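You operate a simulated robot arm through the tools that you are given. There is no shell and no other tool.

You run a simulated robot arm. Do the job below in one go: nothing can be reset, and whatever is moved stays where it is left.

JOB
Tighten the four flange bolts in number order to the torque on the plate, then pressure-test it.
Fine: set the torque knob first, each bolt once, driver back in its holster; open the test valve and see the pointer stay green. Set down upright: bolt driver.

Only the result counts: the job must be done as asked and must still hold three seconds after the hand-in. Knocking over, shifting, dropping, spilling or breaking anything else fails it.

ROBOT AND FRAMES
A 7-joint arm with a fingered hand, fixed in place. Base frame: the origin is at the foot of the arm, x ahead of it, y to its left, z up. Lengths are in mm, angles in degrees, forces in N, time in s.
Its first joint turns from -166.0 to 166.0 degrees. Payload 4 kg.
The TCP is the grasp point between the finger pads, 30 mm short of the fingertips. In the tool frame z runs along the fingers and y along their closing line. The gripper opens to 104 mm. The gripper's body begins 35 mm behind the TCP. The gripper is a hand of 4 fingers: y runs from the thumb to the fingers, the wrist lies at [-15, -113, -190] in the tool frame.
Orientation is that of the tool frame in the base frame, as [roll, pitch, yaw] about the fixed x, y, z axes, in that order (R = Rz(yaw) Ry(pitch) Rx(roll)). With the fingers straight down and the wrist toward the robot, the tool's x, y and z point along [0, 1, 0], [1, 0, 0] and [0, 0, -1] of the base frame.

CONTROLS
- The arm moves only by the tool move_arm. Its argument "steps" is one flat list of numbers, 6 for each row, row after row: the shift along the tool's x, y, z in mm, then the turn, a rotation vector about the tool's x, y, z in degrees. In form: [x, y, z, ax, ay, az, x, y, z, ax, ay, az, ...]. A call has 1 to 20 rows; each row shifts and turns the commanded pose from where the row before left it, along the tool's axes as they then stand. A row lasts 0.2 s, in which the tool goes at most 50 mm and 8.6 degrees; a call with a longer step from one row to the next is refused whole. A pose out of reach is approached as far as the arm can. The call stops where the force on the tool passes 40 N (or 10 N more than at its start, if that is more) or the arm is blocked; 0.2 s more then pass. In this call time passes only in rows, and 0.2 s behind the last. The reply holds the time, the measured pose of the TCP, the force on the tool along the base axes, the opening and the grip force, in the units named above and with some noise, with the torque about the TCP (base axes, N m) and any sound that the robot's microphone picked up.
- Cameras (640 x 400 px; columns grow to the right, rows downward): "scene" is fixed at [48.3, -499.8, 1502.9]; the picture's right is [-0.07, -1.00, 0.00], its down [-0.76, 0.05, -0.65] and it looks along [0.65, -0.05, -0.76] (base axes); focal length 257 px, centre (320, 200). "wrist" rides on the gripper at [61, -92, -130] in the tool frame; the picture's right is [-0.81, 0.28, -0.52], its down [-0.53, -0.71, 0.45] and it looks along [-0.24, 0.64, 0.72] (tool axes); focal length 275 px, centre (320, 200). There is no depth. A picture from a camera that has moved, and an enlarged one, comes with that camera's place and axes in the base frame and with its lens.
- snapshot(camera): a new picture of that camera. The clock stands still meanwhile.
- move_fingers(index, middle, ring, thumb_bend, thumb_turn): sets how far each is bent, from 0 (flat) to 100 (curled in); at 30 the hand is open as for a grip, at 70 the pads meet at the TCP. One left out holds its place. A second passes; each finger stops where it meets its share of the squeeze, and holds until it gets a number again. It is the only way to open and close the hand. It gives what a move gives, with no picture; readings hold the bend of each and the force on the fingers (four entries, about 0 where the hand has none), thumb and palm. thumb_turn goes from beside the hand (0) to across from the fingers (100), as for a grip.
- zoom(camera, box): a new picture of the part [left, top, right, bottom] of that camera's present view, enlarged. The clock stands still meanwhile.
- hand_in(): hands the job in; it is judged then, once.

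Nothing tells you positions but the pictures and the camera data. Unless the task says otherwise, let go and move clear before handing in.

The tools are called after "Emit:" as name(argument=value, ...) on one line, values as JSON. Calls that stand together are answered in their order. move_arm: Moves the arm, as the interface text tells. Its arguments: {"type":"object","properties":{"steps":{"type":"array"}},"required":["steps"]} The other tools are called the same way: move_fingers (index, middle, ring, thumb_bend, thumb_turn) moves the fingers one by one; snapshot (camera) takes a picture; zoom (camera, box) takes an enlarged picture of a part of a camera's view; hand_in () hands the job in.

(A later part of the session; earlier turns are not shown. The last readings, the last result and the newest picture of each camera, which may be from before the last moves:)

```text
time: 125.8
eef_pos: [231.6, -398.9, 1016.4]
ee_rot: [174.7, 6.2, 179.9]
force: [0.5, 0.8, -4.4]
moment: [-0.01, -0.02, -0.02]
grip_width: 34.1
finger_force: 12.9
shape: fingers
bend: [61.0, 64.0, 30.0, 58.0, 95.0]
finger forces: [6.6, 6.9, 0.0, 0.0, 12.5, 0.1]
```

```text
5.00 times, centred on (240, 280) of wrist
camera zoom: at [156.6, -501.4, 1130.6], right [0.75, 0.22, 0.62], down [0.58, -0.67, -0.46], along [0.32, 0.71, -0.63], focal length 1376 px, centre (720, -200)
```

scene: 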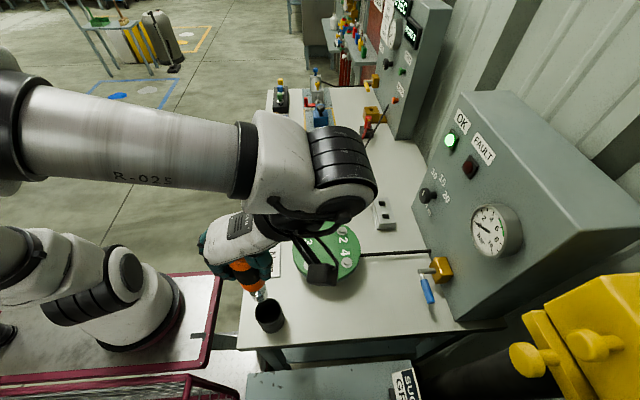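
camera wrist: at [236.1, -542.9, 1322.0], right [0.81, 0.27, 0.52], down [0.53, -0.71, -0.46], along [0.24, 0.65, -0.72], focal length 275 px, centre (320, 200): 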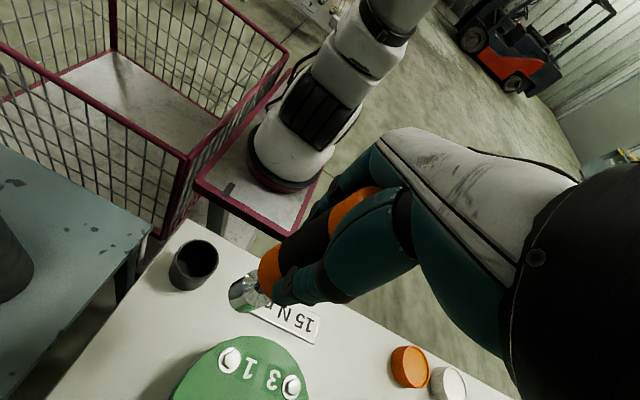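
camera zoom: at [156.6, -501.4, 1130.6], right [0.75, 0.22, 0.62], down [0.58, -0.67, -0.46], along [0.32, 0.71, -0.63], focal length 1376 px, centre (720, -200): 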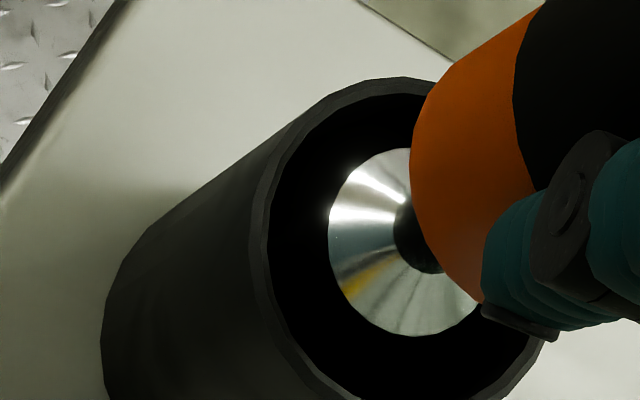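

Centred and close to vertical. Continuing down in small steps toward the holster floor.

Emit:
move_arm(steps=[0.86, -0.71, 7.9, 0, 0, 0, 0.86, -0.71, 7.9, 0, 0, 0])

Emit:
zoom(camera="scene", box=[240, 280, 300, 340])

Emit:
zoom(camera="wrist", box=[190, 240, 290, 320])

```text
time: 126.4
eef_pos: [231.6, -400.5, 1001.0]
ee_rot: [174.5, 6.2, 179.8]
force: [0.5, 0.1, -5.2]
moment: [0.0, -0.02, 0.0]
grip_width: 34.3
finger_force: 12.7
shape: fingers
bend: [61.0, 64.0, 30.0, 58.0, 95.0]
finger forces: [6.5, 6.8, 0.1, 0.1, 12.6, 0.1]
```

```text
6.67 times, centred on (270, 310) of scene
camera zoom: at [48.3, -499.8, 1502.9], right [-0.07, -1.0, 0.0], down [-0.76, 0.05, -0.65], along [0.65, -0.05, -0.76], focal length 1714 px, centre (653, -533)
```

zoom: 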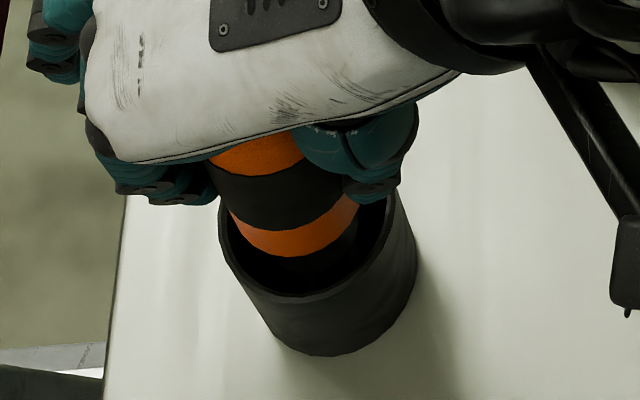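

```text
5.00 times, centred on (240, 280) of wrist
camera zoom: at [156.9, -501.4, 1115.0], right [0.75, 0.22, 0.62], down [0.58, -0.67, -0.46], along [0.32, 0.71, -0.63], focal length 1376 px, centre (720, -200)
```

zoom: 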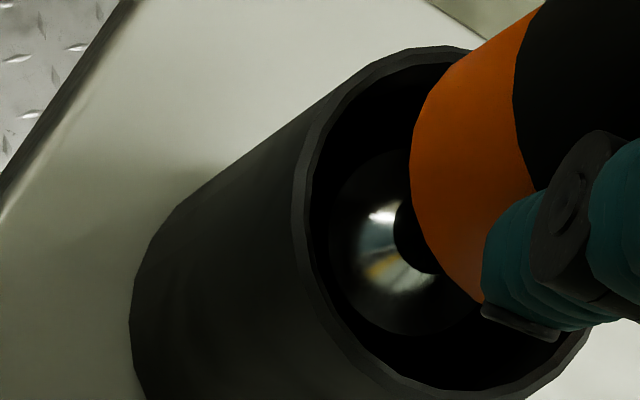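

Handle entering the rim; a slight shift of −1.5 mm in Y and continue down gently.

Emit:
move_arm(steps=[0.43, -1.85, 4, 0, 0, 0, 0.43, -0.36, 4, 0, 0, 0])

Emit:
move_arm(steps=[0.32, -0.27, 3, 0, 0, 0, 0.32, -0.27, 3, 0, 0, 0])

Emit:
zoom(camera="scene", box=[240, 280, 300, 340])

Emit:
zoom(camera="wrist", box=[190, 220, 310, 320])

```text
time: 127.0
eef_pos: [231.2, -400.9, 992.4]
ee_rot: [174.6, 6.2, 179.8]
force: [-1.1, -0.8, -4.6]
moment: [0.02, 0.06, 0.02]
grip_width: 34.3
finger_force: 13.0
shape: fingers
bend: [61.0, 64.0, 30.0, 58.0, 95.0]
finger forces: [6.6, 6.7, 0.1, 0.0, 12.4, 0.0]
```

```text
time: 127.6
eef_pos: [232.1, -399.6, 985.9]
ee_rot: [174.5, 6.2, 179.8]
force: [0.6, -0.1, -4.1]
moment: [0.0, 0.02, 0.0]
grip_width: 34.4
finger_force: 12.7
shape: fingers
bend: [61.0, 64.0, 30.0, 58.0, 95.0]
finger forces: [6.6, 6.7, 0.0, 0.0, 12.5, 0.0]
```

```text
6.67 times, centred on (270, 310) of scene
camera zoom: at [48.3, -499.8, 1502.9], right [-0.07, -1.0, 0.0], down [-0.76, 0.05, -0.65], along [0.65, -0.05, -0.76], focal length 1714 px, centre (653, -533)
```

zoom: 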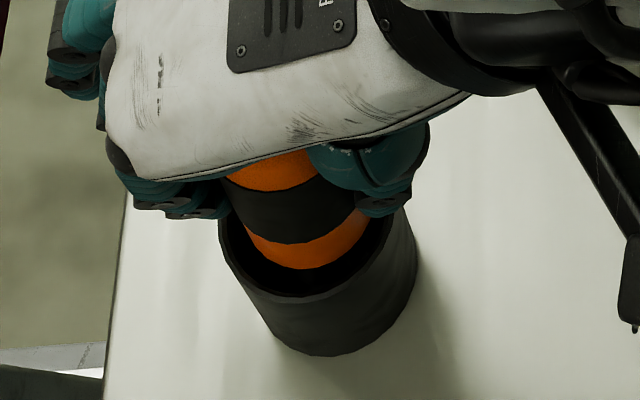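

```text
4.00 times, centred on (250, 270) of wrist
camera zoom: at [157.1, -503.0, 1100.5], right [0.75, 0.22, 0.62], down [0.58, -0.67, -0.46], along [0.32, 0.71, -0.63], focal length 1101 px, centre (600, -80)
```

zoom: 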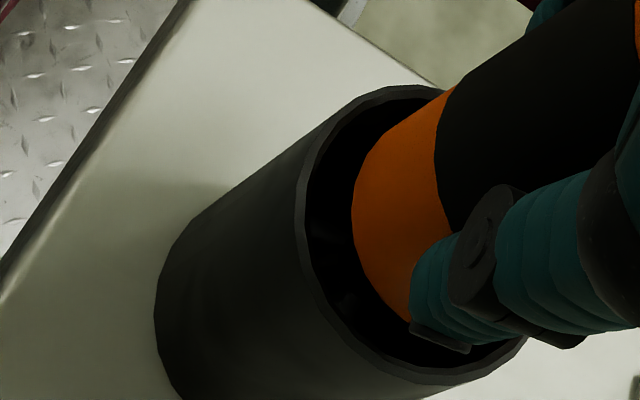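

Emit:
move_arm(steps=[0.22, -0.18, 2, 0, 0, 0, 0.22, -0.18, 2, 0, 0, 0])

Emit:
move_arm(steps=[0.22, -0.18, 2, 0, 0, 0, 0.22, -0.18, 2, 0, 0, 0])

Emit:
move_arm(steps=[0.16, -0.13, 1.5, 0, 0, 0, 0.16, -0.13, 1.5, 0, 0, 0])

Emit:
zoom(camera="scene", box=[240, 280, 300, 340])

```text
time: 128.2
eef_pos: [231.5, -401.4, 982.6]
ee_rot: [174.7, 6.2, 179.9]
force: [-0.5, -0.1, -4.2]
moment: [0.02, 0.03, 0.01]
grip_width: 34.1
finger_force: 12.7
shape: fingers
bend: [61.0, 64.0, 30.0, 58.0, 95.0]
finger forces: [6.7, 6.8, 0.1, 0.0, 12.5, 0.1]
```

```text
time: 128.8
eef_pos: [231.8, -400.6, 978.7]
ee_rot: [174.6, 6.3, 179.7]
force: [0.9, 1.8, 20.6]
moment: [-0.05, -0.01, -0.03]
grip_width: 34.0
finger_force: 15.4
shape: fingers
bend: [61.0, 64.0, 30.0, 58.0, 95.0]
finger forces: [8.5, 8.9, 0.0, 0.0, 13.0, 0.0]
```

```text
time: 129.4
eef_pos: [232.0, -399.4, 976.4]
ee_rot: [174.7, 6.2, 179.9]
force: [1.0, 4.1, 24.4]
moment: [0.07, -0.07, -0.01]
grip_width: 33.7
finger_force: 16.3
shape: fingers
bend: [61.0, 63.0, 30.0, 58.0, 96.0]
finger forces: [8.8, 10.2, 0.0, 0.0, 12.8, 0.0]
```

```text
6.67 times, centred on (270, 310) of scene
camera zoom: at [48.3, -499.8, 1502.9], right [-0.07, -1.0, 0.0], down [-0.76, 0.05, -0.65], along [0.65, -0.05, -0.76], focal length 1714 px, centre (653, -533)
```

zoom: 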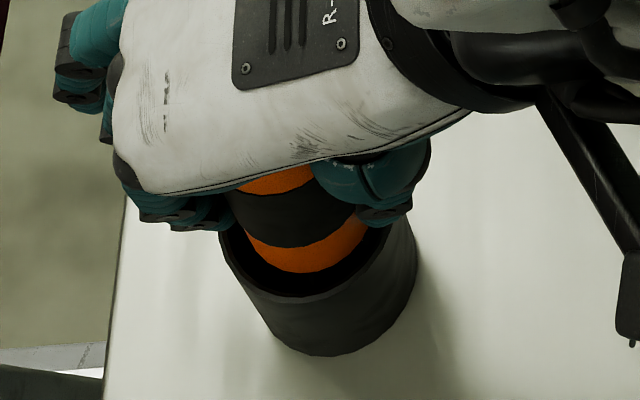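

The driver bottom is on the holster floor at the expected height. I'll ease the pressure and release it gradually.

Emit:
move_arm(steps=[-0.16, 0.13, -1.5, 0, 0, 0, 0, 0, 0, 0, 0, 0])

Emit:
move_fingers(index=57, middle=60, thumb_bend=55)

Emit:
zoom(camera="scene", box=[240, 280, 300, 340])

```text
time: 130.0
eef_pos: [232.1, -399.6, 976.5]
ee_rot: [174.6, 6.2, 179.8]
force: [-0.9, 1.4, 10.0]
moment: [0.07, -0.02, 0.0]
grip_width: 34.2
finger_force: 14.5
shape: fingers
bend: [61.0, 63.0, 30.0, 58.0, 95.0]
finger forces: [8.2, 8.4, 0.0, 0.0, 12.4, 0.1]
```

```text
time: 131.0
eef_pos: [231.4, -399.5, 977.8]
ee_rot: [174.6, 6.2, 179.8]
force: [-0.2, -0.2, -0.8]
moment: [-0.03, -0.01, -0.04]
grip_width: 39.3
finger_force: 1.3
shape: fingers
bend: [56.0, 59.0, 30.0, 54.0, 97.0]
finger forces: [0.0, 1.0, 0.0, 0.0, 1.2, 0.0]
```

```text
6.67 times, centred on (270, 310) of scene
camera zoom: at [48.3, -499.8, 1502.9], right [-0.07, -1.0, 0.0], down [-0.76, 0.05, -0.65], along [0.65, -0.05, -0.76], focal length 1714 px, centre (653, -533)
```

zoom: 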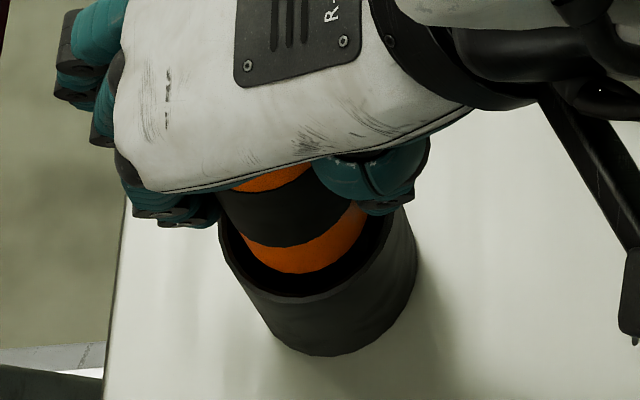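

Emit:
move_fingers(index=48, middle=48, thumb_bend=46)

Emit:
move_fingers(index=30, middle=30, ring=30, thumb_bend=30)

Emit:
zoom(camera="scene", box=[240, 280, 300, 340])

Emit:
snapshot(camera="wrist")

```text
time: 132.0
eef_pos: [232.8, -400.1, 977.5]
ee_rot: [174.6, 6.2, 179.9]
force: [-0.4, 0.0, -0.5]
moment: [0.01, 0.02, 0.0]
grip_width: 59.7
finger_force: 0.1
shape: fingers
bend: [48.0, 48.0, 30.0, 46.0, 97.0]
finger forces: [0.0, 0.1, 0.1, 0.0, 0.1, 0.0]
```

```text
time: 133.0
eef_pos: [230.3, -399.5, 977.1]
ee_rot: [174.5, 6.1, 179.8]
force: [-0.1, 0.4, -1.0]
moment: [-0.03, -0.01, -0.01]
grip_width: 102.6
finger_force: 0.0
shape: fingers
bend: [30.0, 30.0, 30.0, 30.0, 97.0]
finger forces: [0.0, 0.0, 0.0, 0.0, 0.0, 0.0]
```

```text
6.67 times, centred on (270, 310) of scene
camera zoom: at [48.3, -499.8, 1502.9], right [-0.07, -1.0, 0.0], down [-0.76, 0.05, -0.65], along [0.65, -0.05, -0.76], focal length 1714 px, centre (653, -533)
```

zoom: 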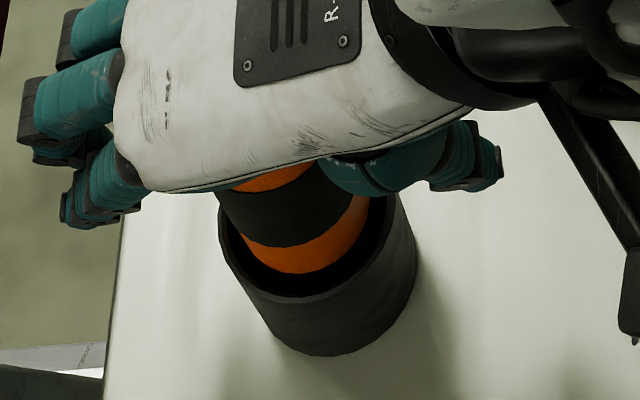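

```text
taken
camera wrist: at [157.1, -502.9, 1091.0], right [0.75, 0.22, 0.62], down [0.58, -0.67, -0.46], along [0.32, 0.71, -0.63], focal length 275 px, centre (320, 200)
```

wrist: 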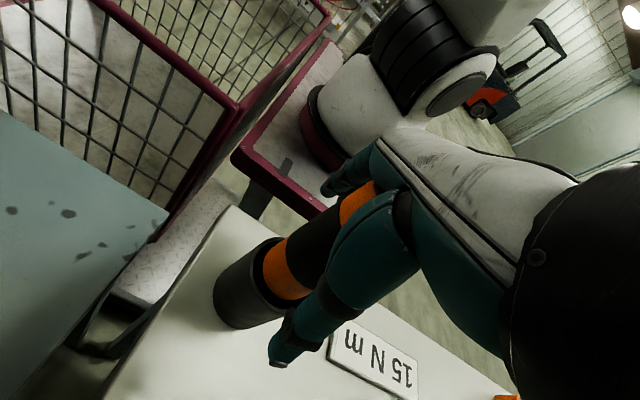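

Released with no forces. Withdrawing straight up.

Emit:
move_arm(steps=[-1.08, 0.89, -9.9, 0, 0, 0, -1.08, 0.89, -9.9, 0, 0, 0, -2.16, 1.78, -19.8, 0, 0, 0, -2.16, 1.78, -19.8, 0, 0, 0, -2.16, 1.78, -19.8, 0, 0, 0, -2.16, 1.78, -19.8, 0, 0, 0, -2.16, 1.78, -19.8, 0, 0, 0, -2.16, 1.78, -19.8, 0, 0, 0, -2.16, 1.78, -19.8, 0, 0, 0])

Emit:
snapshot(camera="scene")

Emit:
snapshot(camera="wrist")

Emit:
zoom(camera="scene", box=[230, 270, 310, 345])

```text
time: 135.0
eef_pos: [232.8, -400.8, 1137.8]
ee_rot: [174.5, 6.2, 179.7]
force: [0.1, -0.3, 0.8]
moment: [-0.01, 0.0, 0.0]
grip_width: 102.7
finger_force: 0.0
shape: fingers
bend: [30.0, 30.0, 30.0, 30.0, 97.0]
finger forces: [0.0, 0.0, 0.1, 0.0, 0.0, 0.1]
```

```text
taken
```

scene: 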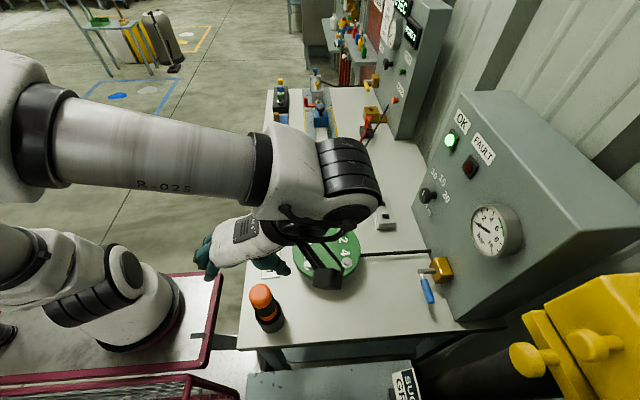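

```text
taken
camera wrist: at [157.2, -503.1, 1251.6], right [0.75, 0.22, 0.62], down [0.58, -0.67, -0.46], along [0.32, 0.71, -0.63], focal length 275 px, centre (320, 200)
```

wrist: 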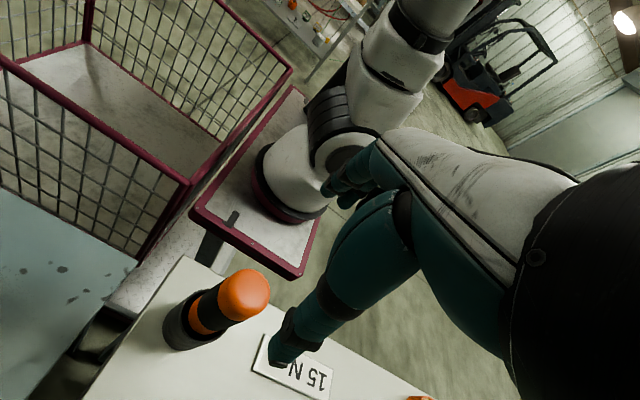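

```text
5.33 times, centred on (270, 308) of scene
camera zoom: at [48.3, -499.8, 1502.9], right [-0.07, -1.0, 0.0], down [-0.76, 0.05, -0.65], along [0.65, -0.05, -0.76], focal length 1371 px, centre (587, -373)
```

zoom: 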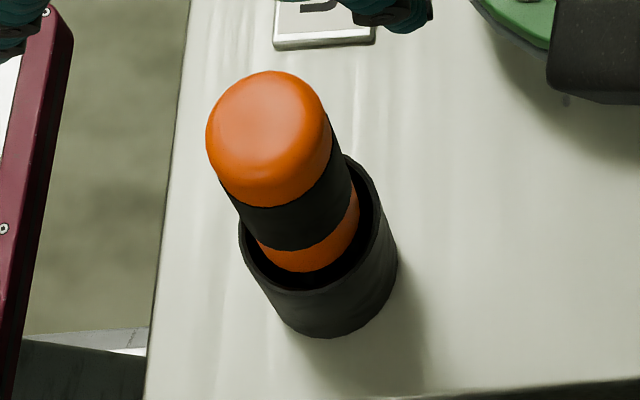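

The driver is back in its holster, standing exactly as at the start. Next is the test valve, which I'll look at closely.

Emit:
zoom(camera="scene", box=[405, 245, 465, 310])

Emit:
zoom(camera="scene", box=[380, 180, 540, 330])

```text
6.15 times, centred on (435, 278) of scene
camera zoom: at [48.3, -499.8, 1502.9], right [-0.07, -1.0, 0.0], down [-0.76, 0.05, -0.65], along [0.65, -0.05, -0.76], focal length 1582 px, centre (-388, -277)
```

zoom: 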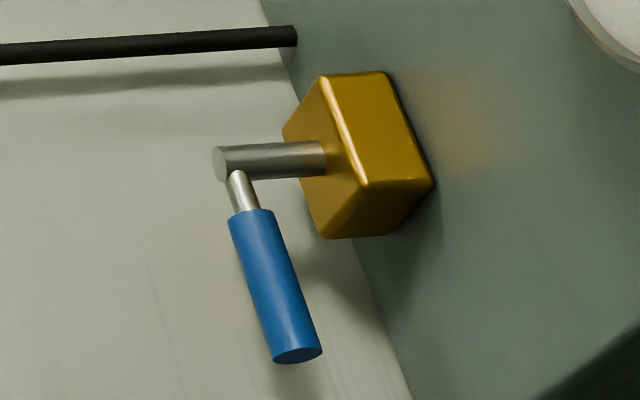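

```text
2.67 times, centred on (460, 255) of scene
camera zoom: at [48.3, -499.8, 1502.9], right [-0.07, -1.0, 0.0], down [-0.76, 0.05, -0.65], along [0.65, -0.05, -0.76], focal length 686 px, centre (-53, 53)
```

zoom: 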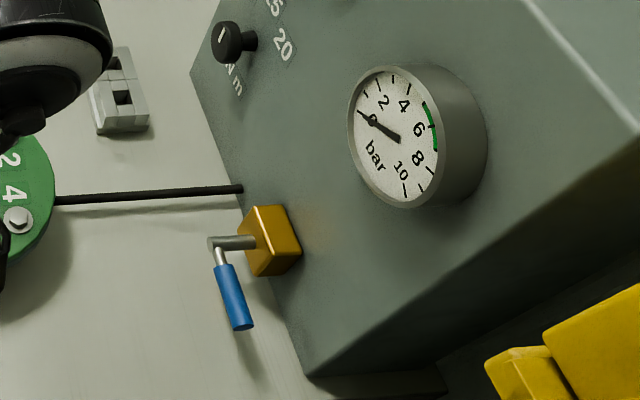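

The valve lever (blue) points toward -X from a shaft at about (308,-763,907). The bench blocks it from turning down, so I expect to open it by swinging it up. I'll re-square the hand, move clear of the driver, and turn the fingers toward the panel.

Emit:
move_arm(steps=[0, 0, -20, 2.6, 3.1, 0, 0, 0, -20, 2.6, 3.1, 0, 0, -30, -15, 0, 0, 0, 0, -30, -15, 0, 0, 0, 0, -30, -10, 0, 0, 0, 0, -30, 0, 0, 0, 0])

Emit:
move_arm(steps=[0, 0, 0, 8.2, 0, 0, 0, 0, 0, 8.2, 0, 0, 0, 0, 0, 8.2, 0, 0, 0, 0, 0, 8.2, 0, 0, 0, 0, 0, 8.2, 0, 0, 0, 0, 0, 8.2, 0, 0, 0, 0, 0, 8.2, 0, 0, 0, 0, 0, 8.2, 0, 0, 0, 0, 0, 8.2, 0, 0, 0, 0, 0, 8.2, 0, 0, 0, 0, 0, 8.0, 0, 0])

Emit:
snapshot(camera="scene")

Emit:
snapshot(camera="wrist")

```text
time: 136.4
eef_pos: [230.8, -498.5, 1210.7]
ee_rot: [-179.7, 0.0, 180.0]
force: [0.7, -0.9, 0.5]
moment: [-0.03, 0.02, -0.02]
grip_width: 103.0
finger_force: 0.0
shape: fingers
bend: [30.0, 30.0, 30.0, 30.0, 97.0]
finger forces: [0.0, 0.0, 0.1, 0.0, 0.1, 0.0]
out of reach, approached as far as the arm can: row 2, 5, 6
```

```text
time: 138.8
eef_pos: [273.5, -657.3, 1184.4]
ee_rot: [-94.3, -0.5, 180.0]
force: [-1.5, 0.2, -0.5]
moment: [0.02, -0.02, 0.04]
grip_width: 102.8
finger_force: 0.0
shape: fingers
bend: [30.0, 30.0, 30.0, 30.0, 98.0]
finger forces: [0.0, 0.0, 0.0, 0.1, 0.0, 0.1]
out of reach, approached as far as the arm can: row 3, 4, 5, 6, 7, 8, 9, 10
```

```text
taken
```

scene: 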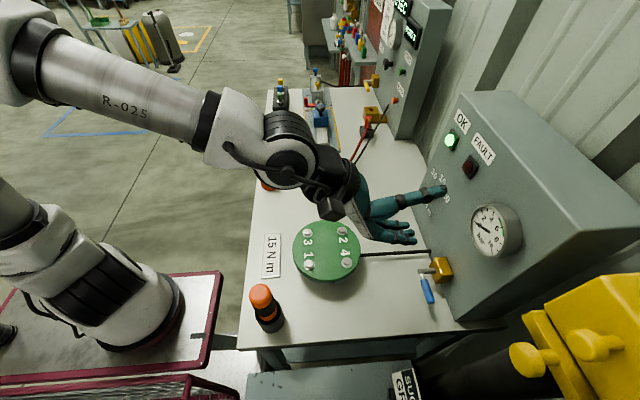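

```text
taken
camera wrist: at [213.2, -532.7, 1286.0], right [0.81, 0.54, -0.24], down [0.54, -0.51, 0.67], along [0.24, -0.68, -0.7], focal length 275 px, centre (320, 200)
```

wrist: 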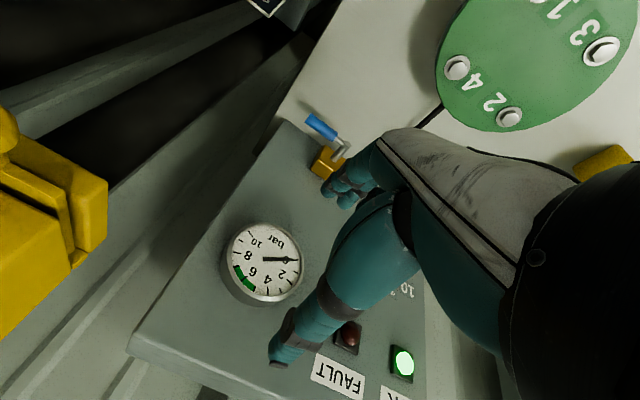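

The requested spot was out of reach in that orientation, so the arm settled nearer the panel. I'll check the settled pose.

Emit:
move_arm(steps=[0, 0, 0, 0, 0, 0])

Emit:
zoom(camera="scene", box=[320, 130, 480, 310])

```text
time: 139.2
eef_pos: [275.6, -656.2, 1185.1]
ee_rot: [-94.3, -0.5, 179.9]
force: [-0.6, -1.1, 0.3]
moment: [0.01, -0.02, -0.01]
grip_width: 103.0
finger_force: 0.1
shape: fingers
bend: [30.0, 30.0, 30.0, 30.0, 98.0]
finger forces: [0.0, 0.0, 0.1, 0.0, 0.1, 0.0]
```

```text
2.22 times, centred on (400, 220) of scene
camera zoom: at [48.3, -499.8, 1502.9], right [-0.07, -1.0, 0.0], down [-0.76, 0.05, -0.65], along [0.65, -0.05, -0.76], focal length 571 px, centre (142, 156)
```

zoom: 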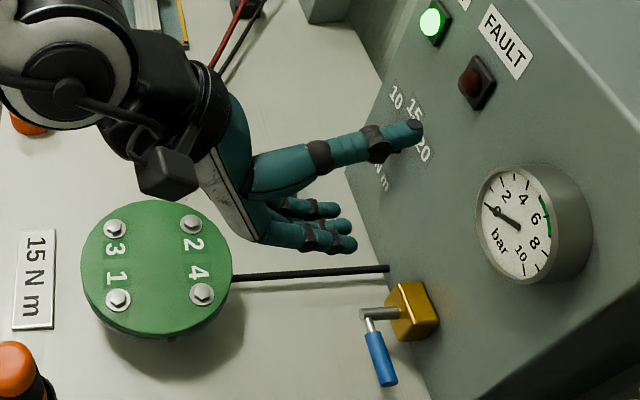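

The finger geometry in the images matches the model. I'll descend beside the lever (on its -X side and in front) so the fingers end up below its height.

Emit:
move_arm(steps=[11.9, 36.5, 7.5, 0, 0, 0, 11.9, 36.5, 7.5, 0, 0, 0, 11.9, 36.5, 7.5, 0, 0, 0, 11.9, 36.5, 7.5, 0, 0, 0, 11.9, 36.5, 7.5, 0, 0, 0])

Emit:
snapshot(camera="scene")

Emit:
snapshot(camera="wrist")

```text
time: 140.4
eef_pos: [215.3, -679.9, 1000.3]
ee_rot: [-94.3, -0.5, -179.9]
force: [0.7, -1.8, 0.9]
moment: [0.03, 0.0, 0.06]
grip_width: 103.0
finger_force: 0.0
shape: fingers
bend: [30.0, 30.0, 30.0, 30.0, 98.0]
finger forces: [0.0, 0.0, 0.1, 0.0, 0.0, 0.0]
```

```text
taken
```

scene: 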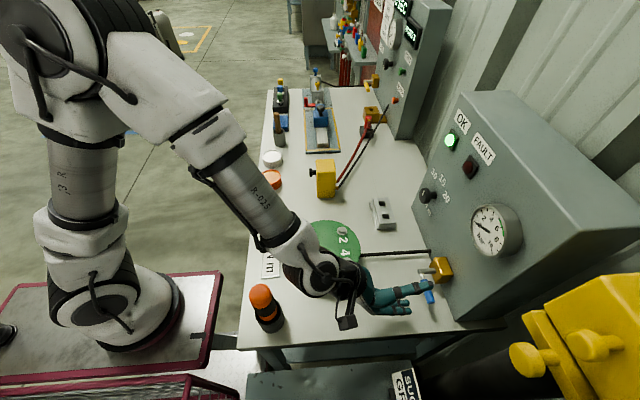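

```text
taken
camera wrist: at [153.6, -556.1, 1101.4], right [0.81, 0.54, -0.24], down [0.54, -0.51, 0.67], along [0.24, -0.67, -0.7], focal length 275 px, centre (320, 200)
```

wrist: 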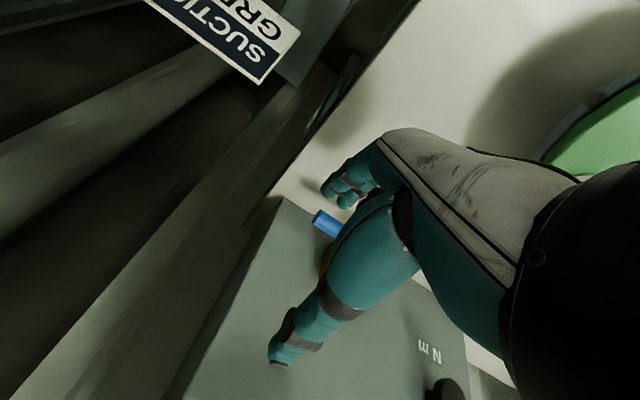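

The forearm clears the driver and flange. Lowering so the fingers are below lever height, still in front of it.

Emit:
move_arm(steps=[0, 18, 4, 0, 0, 0, 0, 18, 4, 0, 0, 0, 0, 18, 4, 0, 0, 0])

Emit:
zoom(camera="scene", box=[330, 230, 470, 340])

Emit:
snapshot(camera="wrist")

```text
time: 141.2
eef_pos: [214.6, -688.1, 945.6]
ee_rot: [-94.2, -0.5, 179.9]
force: [0.6, 0.8, 1.0]
moment: [-0.01, 0.01, 0.01]
grip_width: 103.3
finger_force: 0.0
shape: fingers
bend: [30.0, 30.0, 30.0, 30.0, 98.0]
finger forces: [0.1, 0.0, 0.0, 0.0, 0.0, 0.1]
```

```text
3.64 times, centred on (400, 285) of scene
camera zoom: at [48.3, -499.8, 1502.9], right [-0.07, -1.0, 0.0], down [-0.76, 0.05, -0.65], along [0.65, -0.05, -0.76], focal length 935 px, centre (29, -109)
```

zoom: 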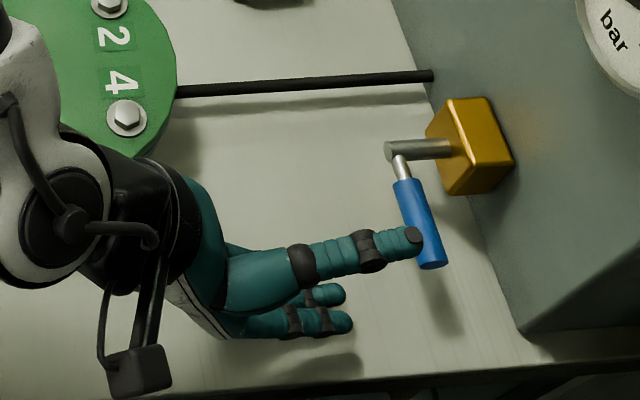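

```text
taken
camera wrist: at [153.1, -564.3, 1047.1], right [0.81, 0.54, -0.24], down [0.54, -0.51, 0.67], along [0.24, -0.67, -0.7], focal length 275 px, centre (320, 200)
```

wrist: 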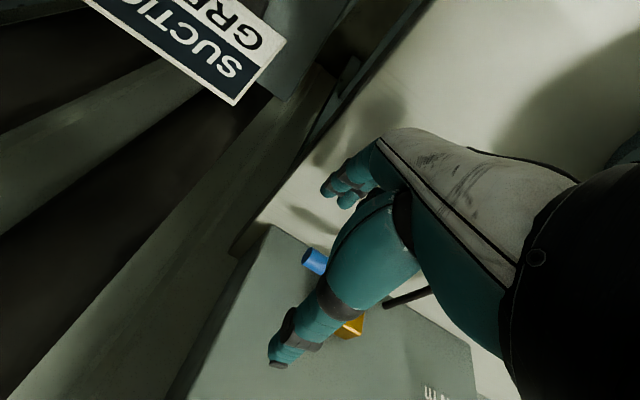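

Fingers are below the lever height. Sliding them forward under the lever.

Emit:
move_arm(steps=[0, 0, 16, 0, 0, 0, 0, 0, 16, 0, 0, 0, 0, 0, 16, 0, 0, 0, 0, 0, 16, 0, 0, 0])

Emit:
zoom(camera="scene", box=[350, 230, 490, 340])

Emit:
snapshot(camera="wrist")

```text
time: 142.2
eef_pos: [214.5, -750.9, 940.6]
ee_rot: [-94.2, -0.5, -180.0]
force: [-0.3, 0.2, 0.6]
moment: [0.0, -0.01, 0.01]
grip_width: 103.0
finger_force: 0.1
shape: fingers
bend: [30.0, 30.0, 30.0, 30.0, 98.0]
finger forces: [0.0, 0.1, 0.0, 0.0, 0.1, 0.0]
```

```text
3.64 times, centred on (420, 285) of scene
camera zoom: at [48.3, -499.8, 1502.9], right [-0.07, -1.0, 0.0], down [-0.76, 0.05, -0.65], along [0.65, -0.05, -0.76], focal length 935 px, centre (-44, -109)
```

zoom: 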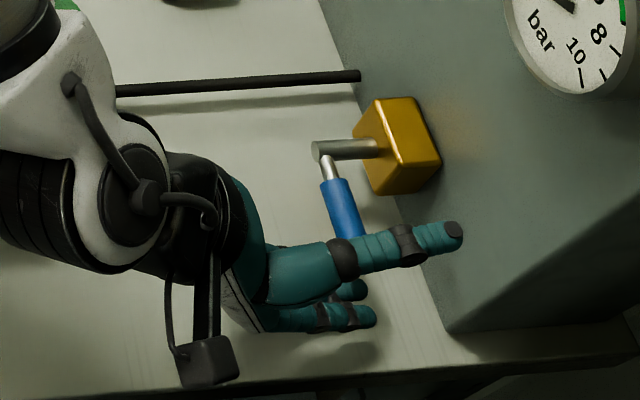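

```text
taken
camera wrist: at [153.5, -627.5, 1042.2], right [0.81, 0.54, -0.24], down [0.54, -0.51, 0.67], along [0.24, -0.67, -0.7], focal length 275 px, centre (320, 200)
```

wrist: 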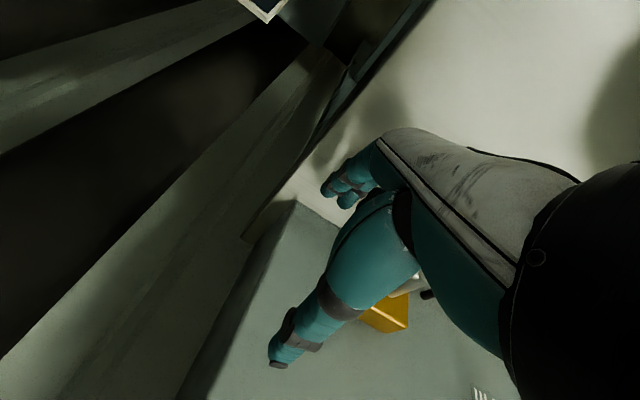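

Ring finger is under the lever near its outer part. Now lifting gently to see whether the lever moves upward.

Emit:
move_arm(steps=[-1.5, -8.4, -0.6, 0, 0, 0, 1.4, -7.4, -0.55, 0, 0, 0, 1.4, -7.4, -0.55, 0, 0, 0])

Emit:
zoom(camera="scene", box=[350, 230, 490, 340])

```text
time: 143.0
eef_pos: [213.8, -752.1, 964.8]
ee_rot: [-94.3, -0.5, -179.9]
force: [0.1, -0.1, -1.6]
moment: [-0.02, 0.02, 0.03]
grip_width: 103.1
finger_force: 0.7
shape: fingers
bend: [30.0, 30.0, 29.0, 30.0, 98.0]
finger forces: [0.1, 0.1, 1.1, 0.0, 0.0, 0.0]
```

```text
3.64 times, centred on (420, 285) of scene
camera zoom: at [48.3, -499.8, 1502.9], right [-0.07, -1.0, 0.0], down [-0.76, 0.05, -0.65], along [0.65, -0.05, -0.76], focal length 935 px, centre (-44, -109)
```

zoom: 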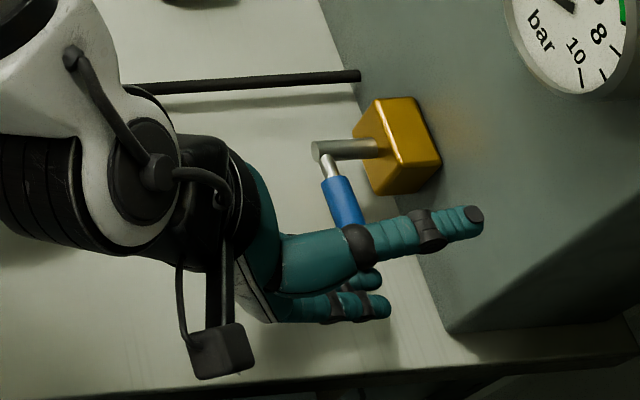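

Ring finger contacts the lever with light force. Continuing along the arc.

Emit:
move_arm(steps=[-0.6, -7.5, -0.56, 0, 0, 0, -0.6, -7.5, -0.56, 0, 0, 0])

Emit:
move_arm(steps=[-2.5, -7.15, -0.54, 0, 0, 0, -2.5, -7.15, -0.54, 0, 0, 0])

Emit:
zoom(camera="scene", box=[350, 210, 510, 330])

```text
time: 143.6
eef_pos: [214.2, -751.6, 978.6]
ee_rot: [-94.2, -0.5, -179.9]
force: [-0.5, 0.7, -1.0]
moment: [0.01, 0.02, 0.03]
grip_width: 103.2
finger_force: 0.7
shape: fingers
bend: [30.0, 30.0, 28.0, 30.0, 98.0]
finger forces: [0.0, 0.1, 1.2, 0.1, 0.0, 0.0]
```

```text
time: 144.2
eef_pos: [218.9, -752.8, 994.4]
ee_rot: [-94.3, -0.5, 180.0]
force: [-1.1, 1.0, -0.2]
moment: [0.07, 0.1, -0.03]
grip_width: 103.1
finger_force: 1.0
shape: fingers
bend: [30.0, 30.0, 28.0, 30.0, 98.0]
finger forces: [0.0, 0.0, 1.4, 0.0, 0.1, 0.0]
```

```text
3.33 times, centred on (430, 270) of scene
camera zoom: at [48.3, -499.8, 1502.9], right [-0.07, -1.0, 0.0], down [-0.76, 0.05, -0.65], along [0.65, -0.05, -0.76], focal length 857 px, centre (-47, -33)
```

zoom: 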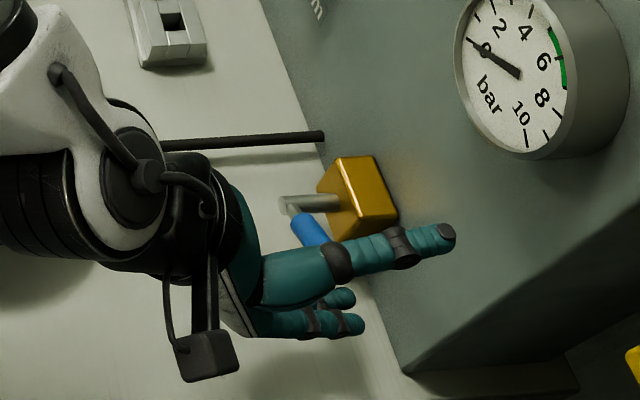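

The lever is swinging up with little resistance. Continuing the arc to about 75°.

Emit:
move_arm(steps=[-4.25, -6.2, -0.47, 0, 0, 0, -4.25, -6.2, -0.47, 0, 0, 0])

Emit:
move_arm(steps=[-5.75, -4.9, -0.37, 0, 0, 0, -5.75, -4.9, -0.37, 0, 0, 0])

Emit:
snapshot(camera="scene")

Emit:
zoom(camera="scene", box=[350, 190, 510, 310])

```text
time: 144.8
eef_pos: [228.8, -752.0, 1005.2]
ee_rot: [-94.3, -0.5, 180.0]
force: [-2.4, -0.1, -1.0]
moment: [0.01, 0.14, -0.01]
grip_width: 102.9
finger_force: 0.5
shape: fingers
bend: [30.0, 30.0, 29.0, 30.0, 98.0]
finger forces: [0.0, 0.0, 1.6, 0.0, 0.1, 0.0]
```

```text
time: 145.4
eef_pos: [240.6, -750.8, 1016.1]
ee_rot: [-94.3, -0.5, -179.9]
force: [-1.7, 0.4, -0.5]
moment: [0.03, 0.14, -0.02]
grip_width: 102.9
finger_force: 0.7
shape: fingers
bend: [30.0, 30.0, 30.0, 30.0, 98.0]
finger forces: [0.0, 0.0, 1.7, 0.1, 0.0, 0.1]
```

```text
taken
```

scene: 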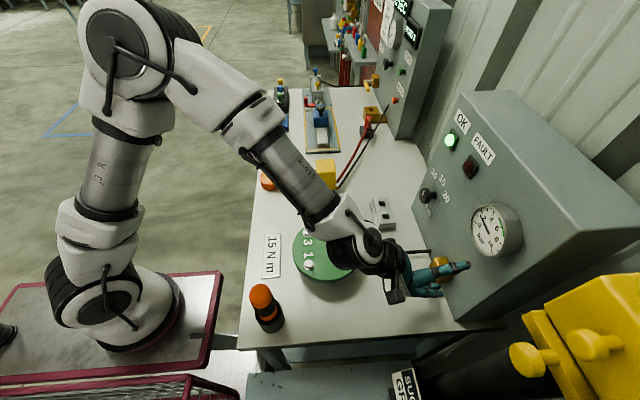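

```text
3.33 times, centred on (430, 250) of scene
camera zoom: at [48.3, -499.8, 1502.9], right [-0.07, -1.0, 0.0], down [-0.76, 0.05, -0.65], along [0.65, -0.05, -0.76], focal length 857 px, centre (-47, 33)
```

zoom: 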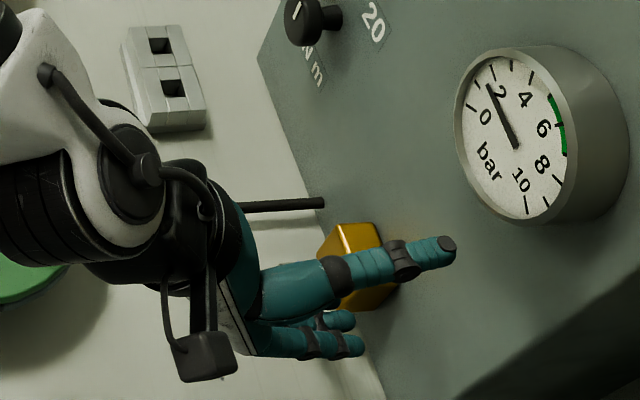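

The gauge pointer is rising (about 2 bar), so this is the opening direction. Completing the swing to vertical.

Emit:
move_arm(steps=[-6.8, -3.3, -0.25, 0, 0, 0, -6.8, -3.3, -0.25, 0, 0, 0])

Emit:
zoom(camera="scene", box=[350, 190, 510, 310])

Emit:
snapshot(camera="wrist")

```text
time: 146.0
eef_pos: [253.4, -752.1, 1022.0]
ee_rot: [-94.3, -0.5, 179.9]
force: [-1.1, 1.1, 0.5]
moment: [0.04, 0.1, -0.03]
grip_width: 103.1
finger_force: 1.0
shape: fingers
bend: [30.0, 30.0, 30.0, 30.0, 98.0]
finger forces: [0.0, 0.0, 1.7, 0.0, 0.0, 0.1]
```

```text
3.33 times, centred on (430, 250) of scene
camera zoom: at [48.3, -499.8, 1502.9], right [-0.07, -1.0, 0.0], down [-0.76, 0.05, -0.65], along [0.65, -0.05, -0.76], focal length 857 px, centre (-47, 33)
```

zoom: 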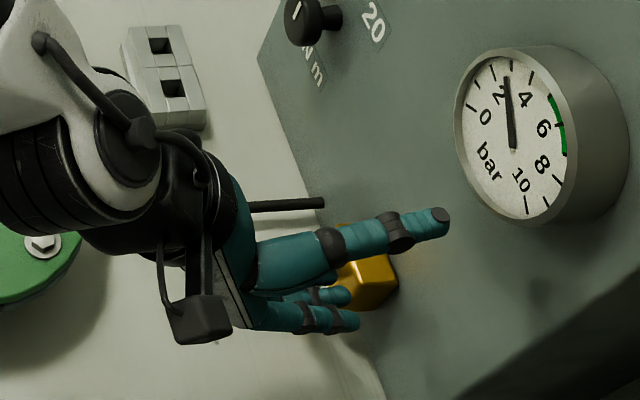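

```text
taken
camera wrist: at [192.7, -627.9, 1123.5], right [0.81, 0.54, -0.24], down [0.54, -0.51, 0.67], along [0.24, -0.67, -0.7], focal length 275 px, centre (320, 200)
```

wrist: 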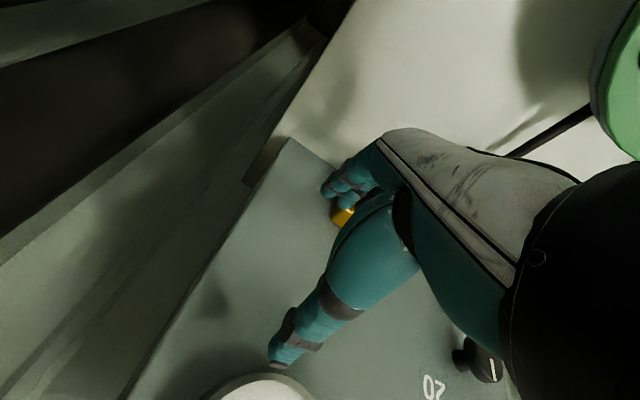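

Pressure is climbing (about 3 bar). Pausing to see where it settles.

Emit:
move_arm(steps=[0, 0, 0, 0, 0, 0, 0, 0, 0, 0, 0, 0, 0, 0, 0, 0, 0, 0, 0, 0, 0, 0, 0, 0, 0, 0, 0, 0, 0, 0])

Emit:
zoom(camera="scene", box=[350, 190, 510, 310])

```text
time: 147.2
eef_pos: [252.6, -751.0, 1022.1]
ee_rot: [-94.3, -0.5, -180.0]
force: [-0.4, 0.3, 1.4]
moment: [0.02, 0.02, 0.02]
grip_width: 102.9
finger_force: 0.2
shape: fingers
bend: [30.0, 30.0, 30.0, 30.0, 98.0]
finger forces: [0.0, 0.0, 0.6, 0.0, 0.1, 0.0]
```

```text
3.33 times, centred on (430, 250) of scene
camera zoom: at [48.3, -499.8, 1502.9], right [-0.07, -1.0, 0.0], down [-0.76, 0.05, -0.65], along [0.65, -0.05, -0.76], focal length 857 px, centre (-47, 33)
```

zoom: 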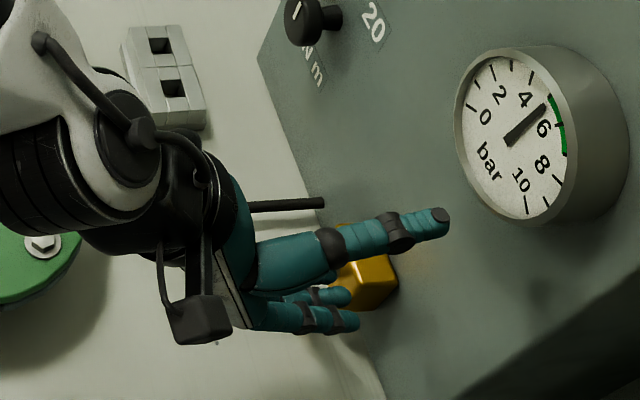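

The pointer reaches the green zone (about 5 bar). A slight further push to make sure the lever is at its stop.

Emit:
move_arm(steps=[-2, -0.5, 0, 0, 0, 0, -2, -0.5, 0, 0, 0, 0])

Emit:
move_arm(steps=[-2, -0.3, 0, 0, 0, 0])

Emit:
zoom(camera="scene", box=[350, 190, 510, 310])

```text
time: 147.8
eef_pos: [256.0, -751.9, 1023.5]
ee_rot: [-94.2, -0.5, -180.0]
force: [-2.0, 0.3, -0.8]
moment: [0.02, 0.11, -0.01]
grip_width: 103.0
finger_force: 0.4
shape: fingers
bend: [30.0, 30.0, 30.0, 30.0, 98.0]
finger forces: [0.0, 0.1, 1.6, 0.1, 0.0, 0.0]
```

```text
time: 148.2
eef_pos: [259.8, -751.2, 1022.9]
ee_rot: [-94.2, -0.5, -180.0]
force: [-1.4, -0.2, -0.1]
moment: [0.03, 0.04, 0.01]
grip_width: 102.9
finger_force: 0.7
shape: fingers
bend: [30.0, 30.0, 30.0, 30.0, 98.0]
finger forces: [0.0, 0.0, 1.6, 0.1, 0.1, 0.0]
```

```text
3.33 times, centred on (430, 250) of scene
camera zoom: at [48.3, -499.8, 1502.9], right [-0.07, -1.0, 0.0], down [-0.76, 0.05, -0.65], along [0.65, -0.05, -0.76], focal length 857 px, centre (-47, 33)
```

zoom: 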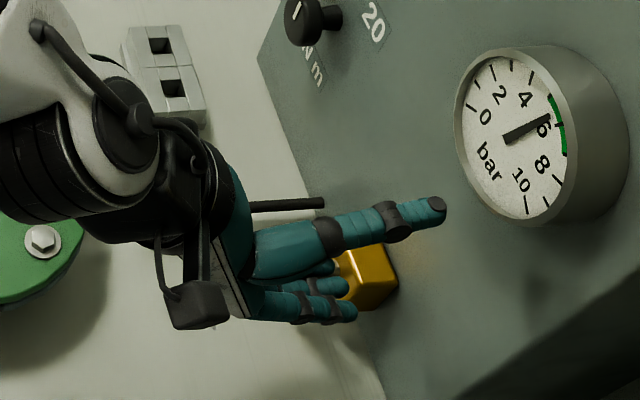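

The pointer sits near 6 bar, mid-green. I'll back the hand off sideways and withdraw to view the lever.

Emit:
move_arm(steps=[5, 0, 0, 0, 0, 0, 10, 0, 0, 0, 0, 0, 10, 0, 0, 0, 0, 0, 0, 0, -25, 0, 0, 0, 0, 0, -30, 0, 0, 0, 0, 0, -30, 0, 0, 0])

Emit:
snapshot(camera="scene")

Emit:
zoom(camera="scene", box=[390, 190, 530, 310])

Emit:
snapshot(camera="wrist")

```text
time: 149.6
eef_pos: [235.6, -667.2, 1029.7]
ee_rot: [-94.4, -0.5, 180.0]
force: [-0.1, 0.1, 0.3]
moment: [-0.01, 0.01, 0.0]
grip_width: 102.6
finger_force: 0.1
shape: fingers
bend: [30.0, 30.0, 30.0, 30.0, 98.0]
finger forces: [0.0, 0.0, 0.0, 0.0, 0.0, 0.1]
```

```text
taken
```

scene: 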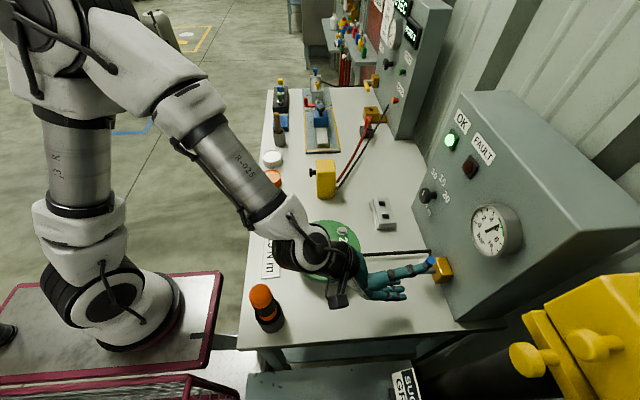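

```text
3.33 times, centred on (460, 250) of scene
camera zoom: at [48.3, -499.8, 1502.9], right [-0.07, -1.0, 0.0], down [-0.76, 0.05, -0.65], along [0.65, -0.05, -0.76], focal length 857 px, centre (-147, 33)
```

zoom: 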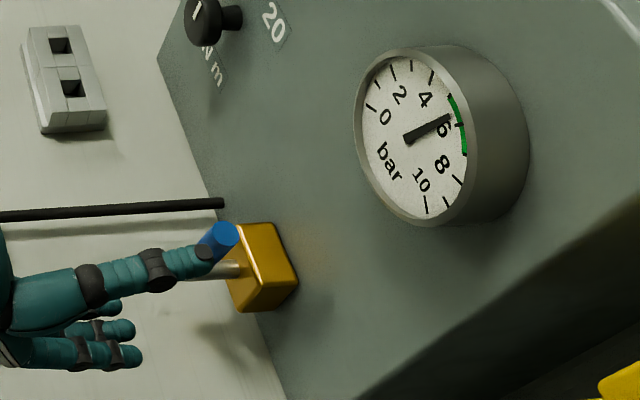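

```text
taken
camera wrist: at [173.5, -543.3, 1131.1], right [0.81, 0.54, -0.24], down [0.54, -0.51, 0.67], along [0.24, -0.67, -0.7], focal length 275 px, centre (320, 200)
```

wrist: 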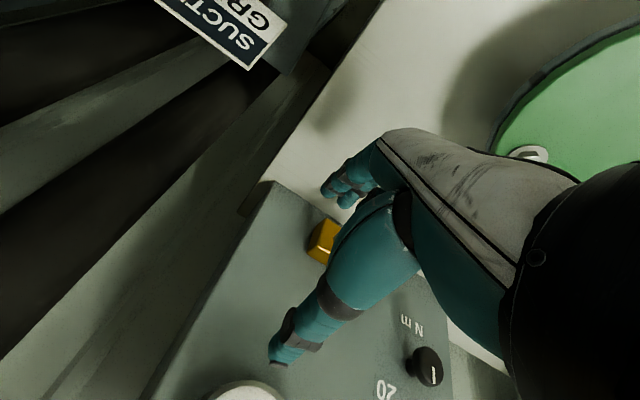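

Gauge steady near 6 bar. Withdrawing further up and away from everything.

Emit:
move_arm(steps=[0, -30, -8, 0, 0, 0, 0, -30, -5, 0, 0, 0, 0, -35, -3, 0, 0, 0, 0, -35, -3, 0, 0, 0])

Emit:
snapshot(camera="scene")

Emit:
zoom(camera="scene", box=[390, 190, 530, 310])

Emit:
zoom(camera="scene", box=[460, 200, 525, 260])

```text
time: 150.6
eef_pos: [240.2, -658.3, 1160.2]
ee_rot: [-94.4, -0.4, -180.0]
force: [4.5, -0.4, -0.7]
moment: [-0.05, 0.14, -0.37]
grip_width: 103.0
finger_force: 0.0
shape: fingers
bend: [30.0, 30.0, 30.0, 30.0, 98.0]
finger forces: [0.0, 0.0, 0.1, 0.0, 0.0, 0.0]
```

```text
taken
```

scene: 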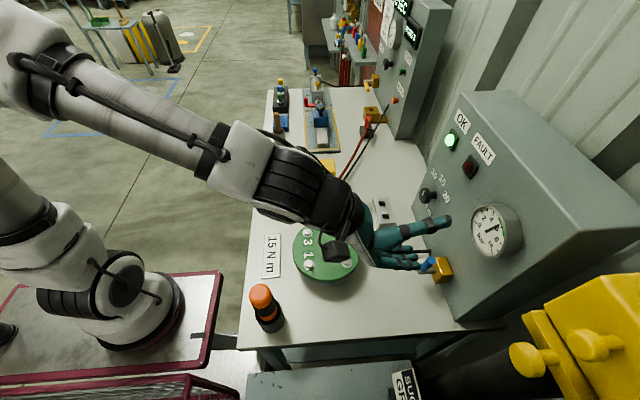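

```text
3.33 times, centred on (460, 250) of scene
camera zoom: at [48.3, -499.8, 1502.9], right [-0.07, -1.0, 0.0], down [-0.76, 0.05, -0.65], along [0.65, -0.05, -0.76], focal length 857 px, centre (-147, 33)
```

zoom: 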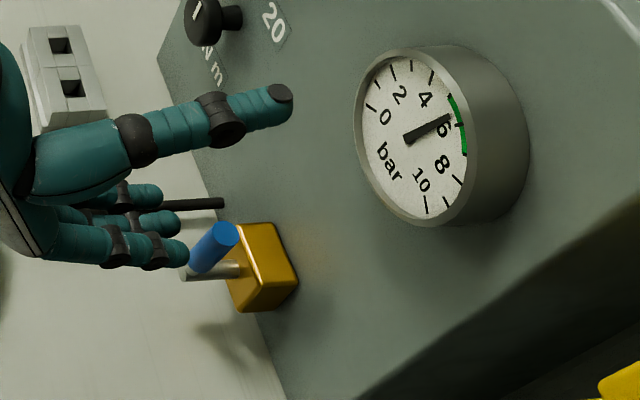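

```text
6.67 times, centred on (492, 230) of scene
camera zoom: at [48.3, -499.8, 1502.9], right [-0.07, -1.0, 0.0], down [-0.76, 0.05, -0.65], along [0.65, -0.05, -0.76], focal length 1714 px, centre (-830, 0)
```

zoom: 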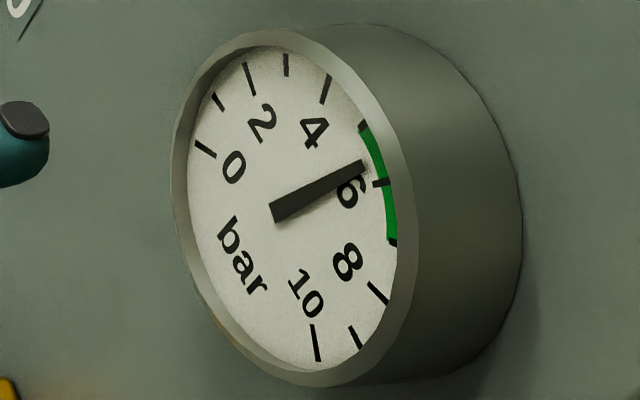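

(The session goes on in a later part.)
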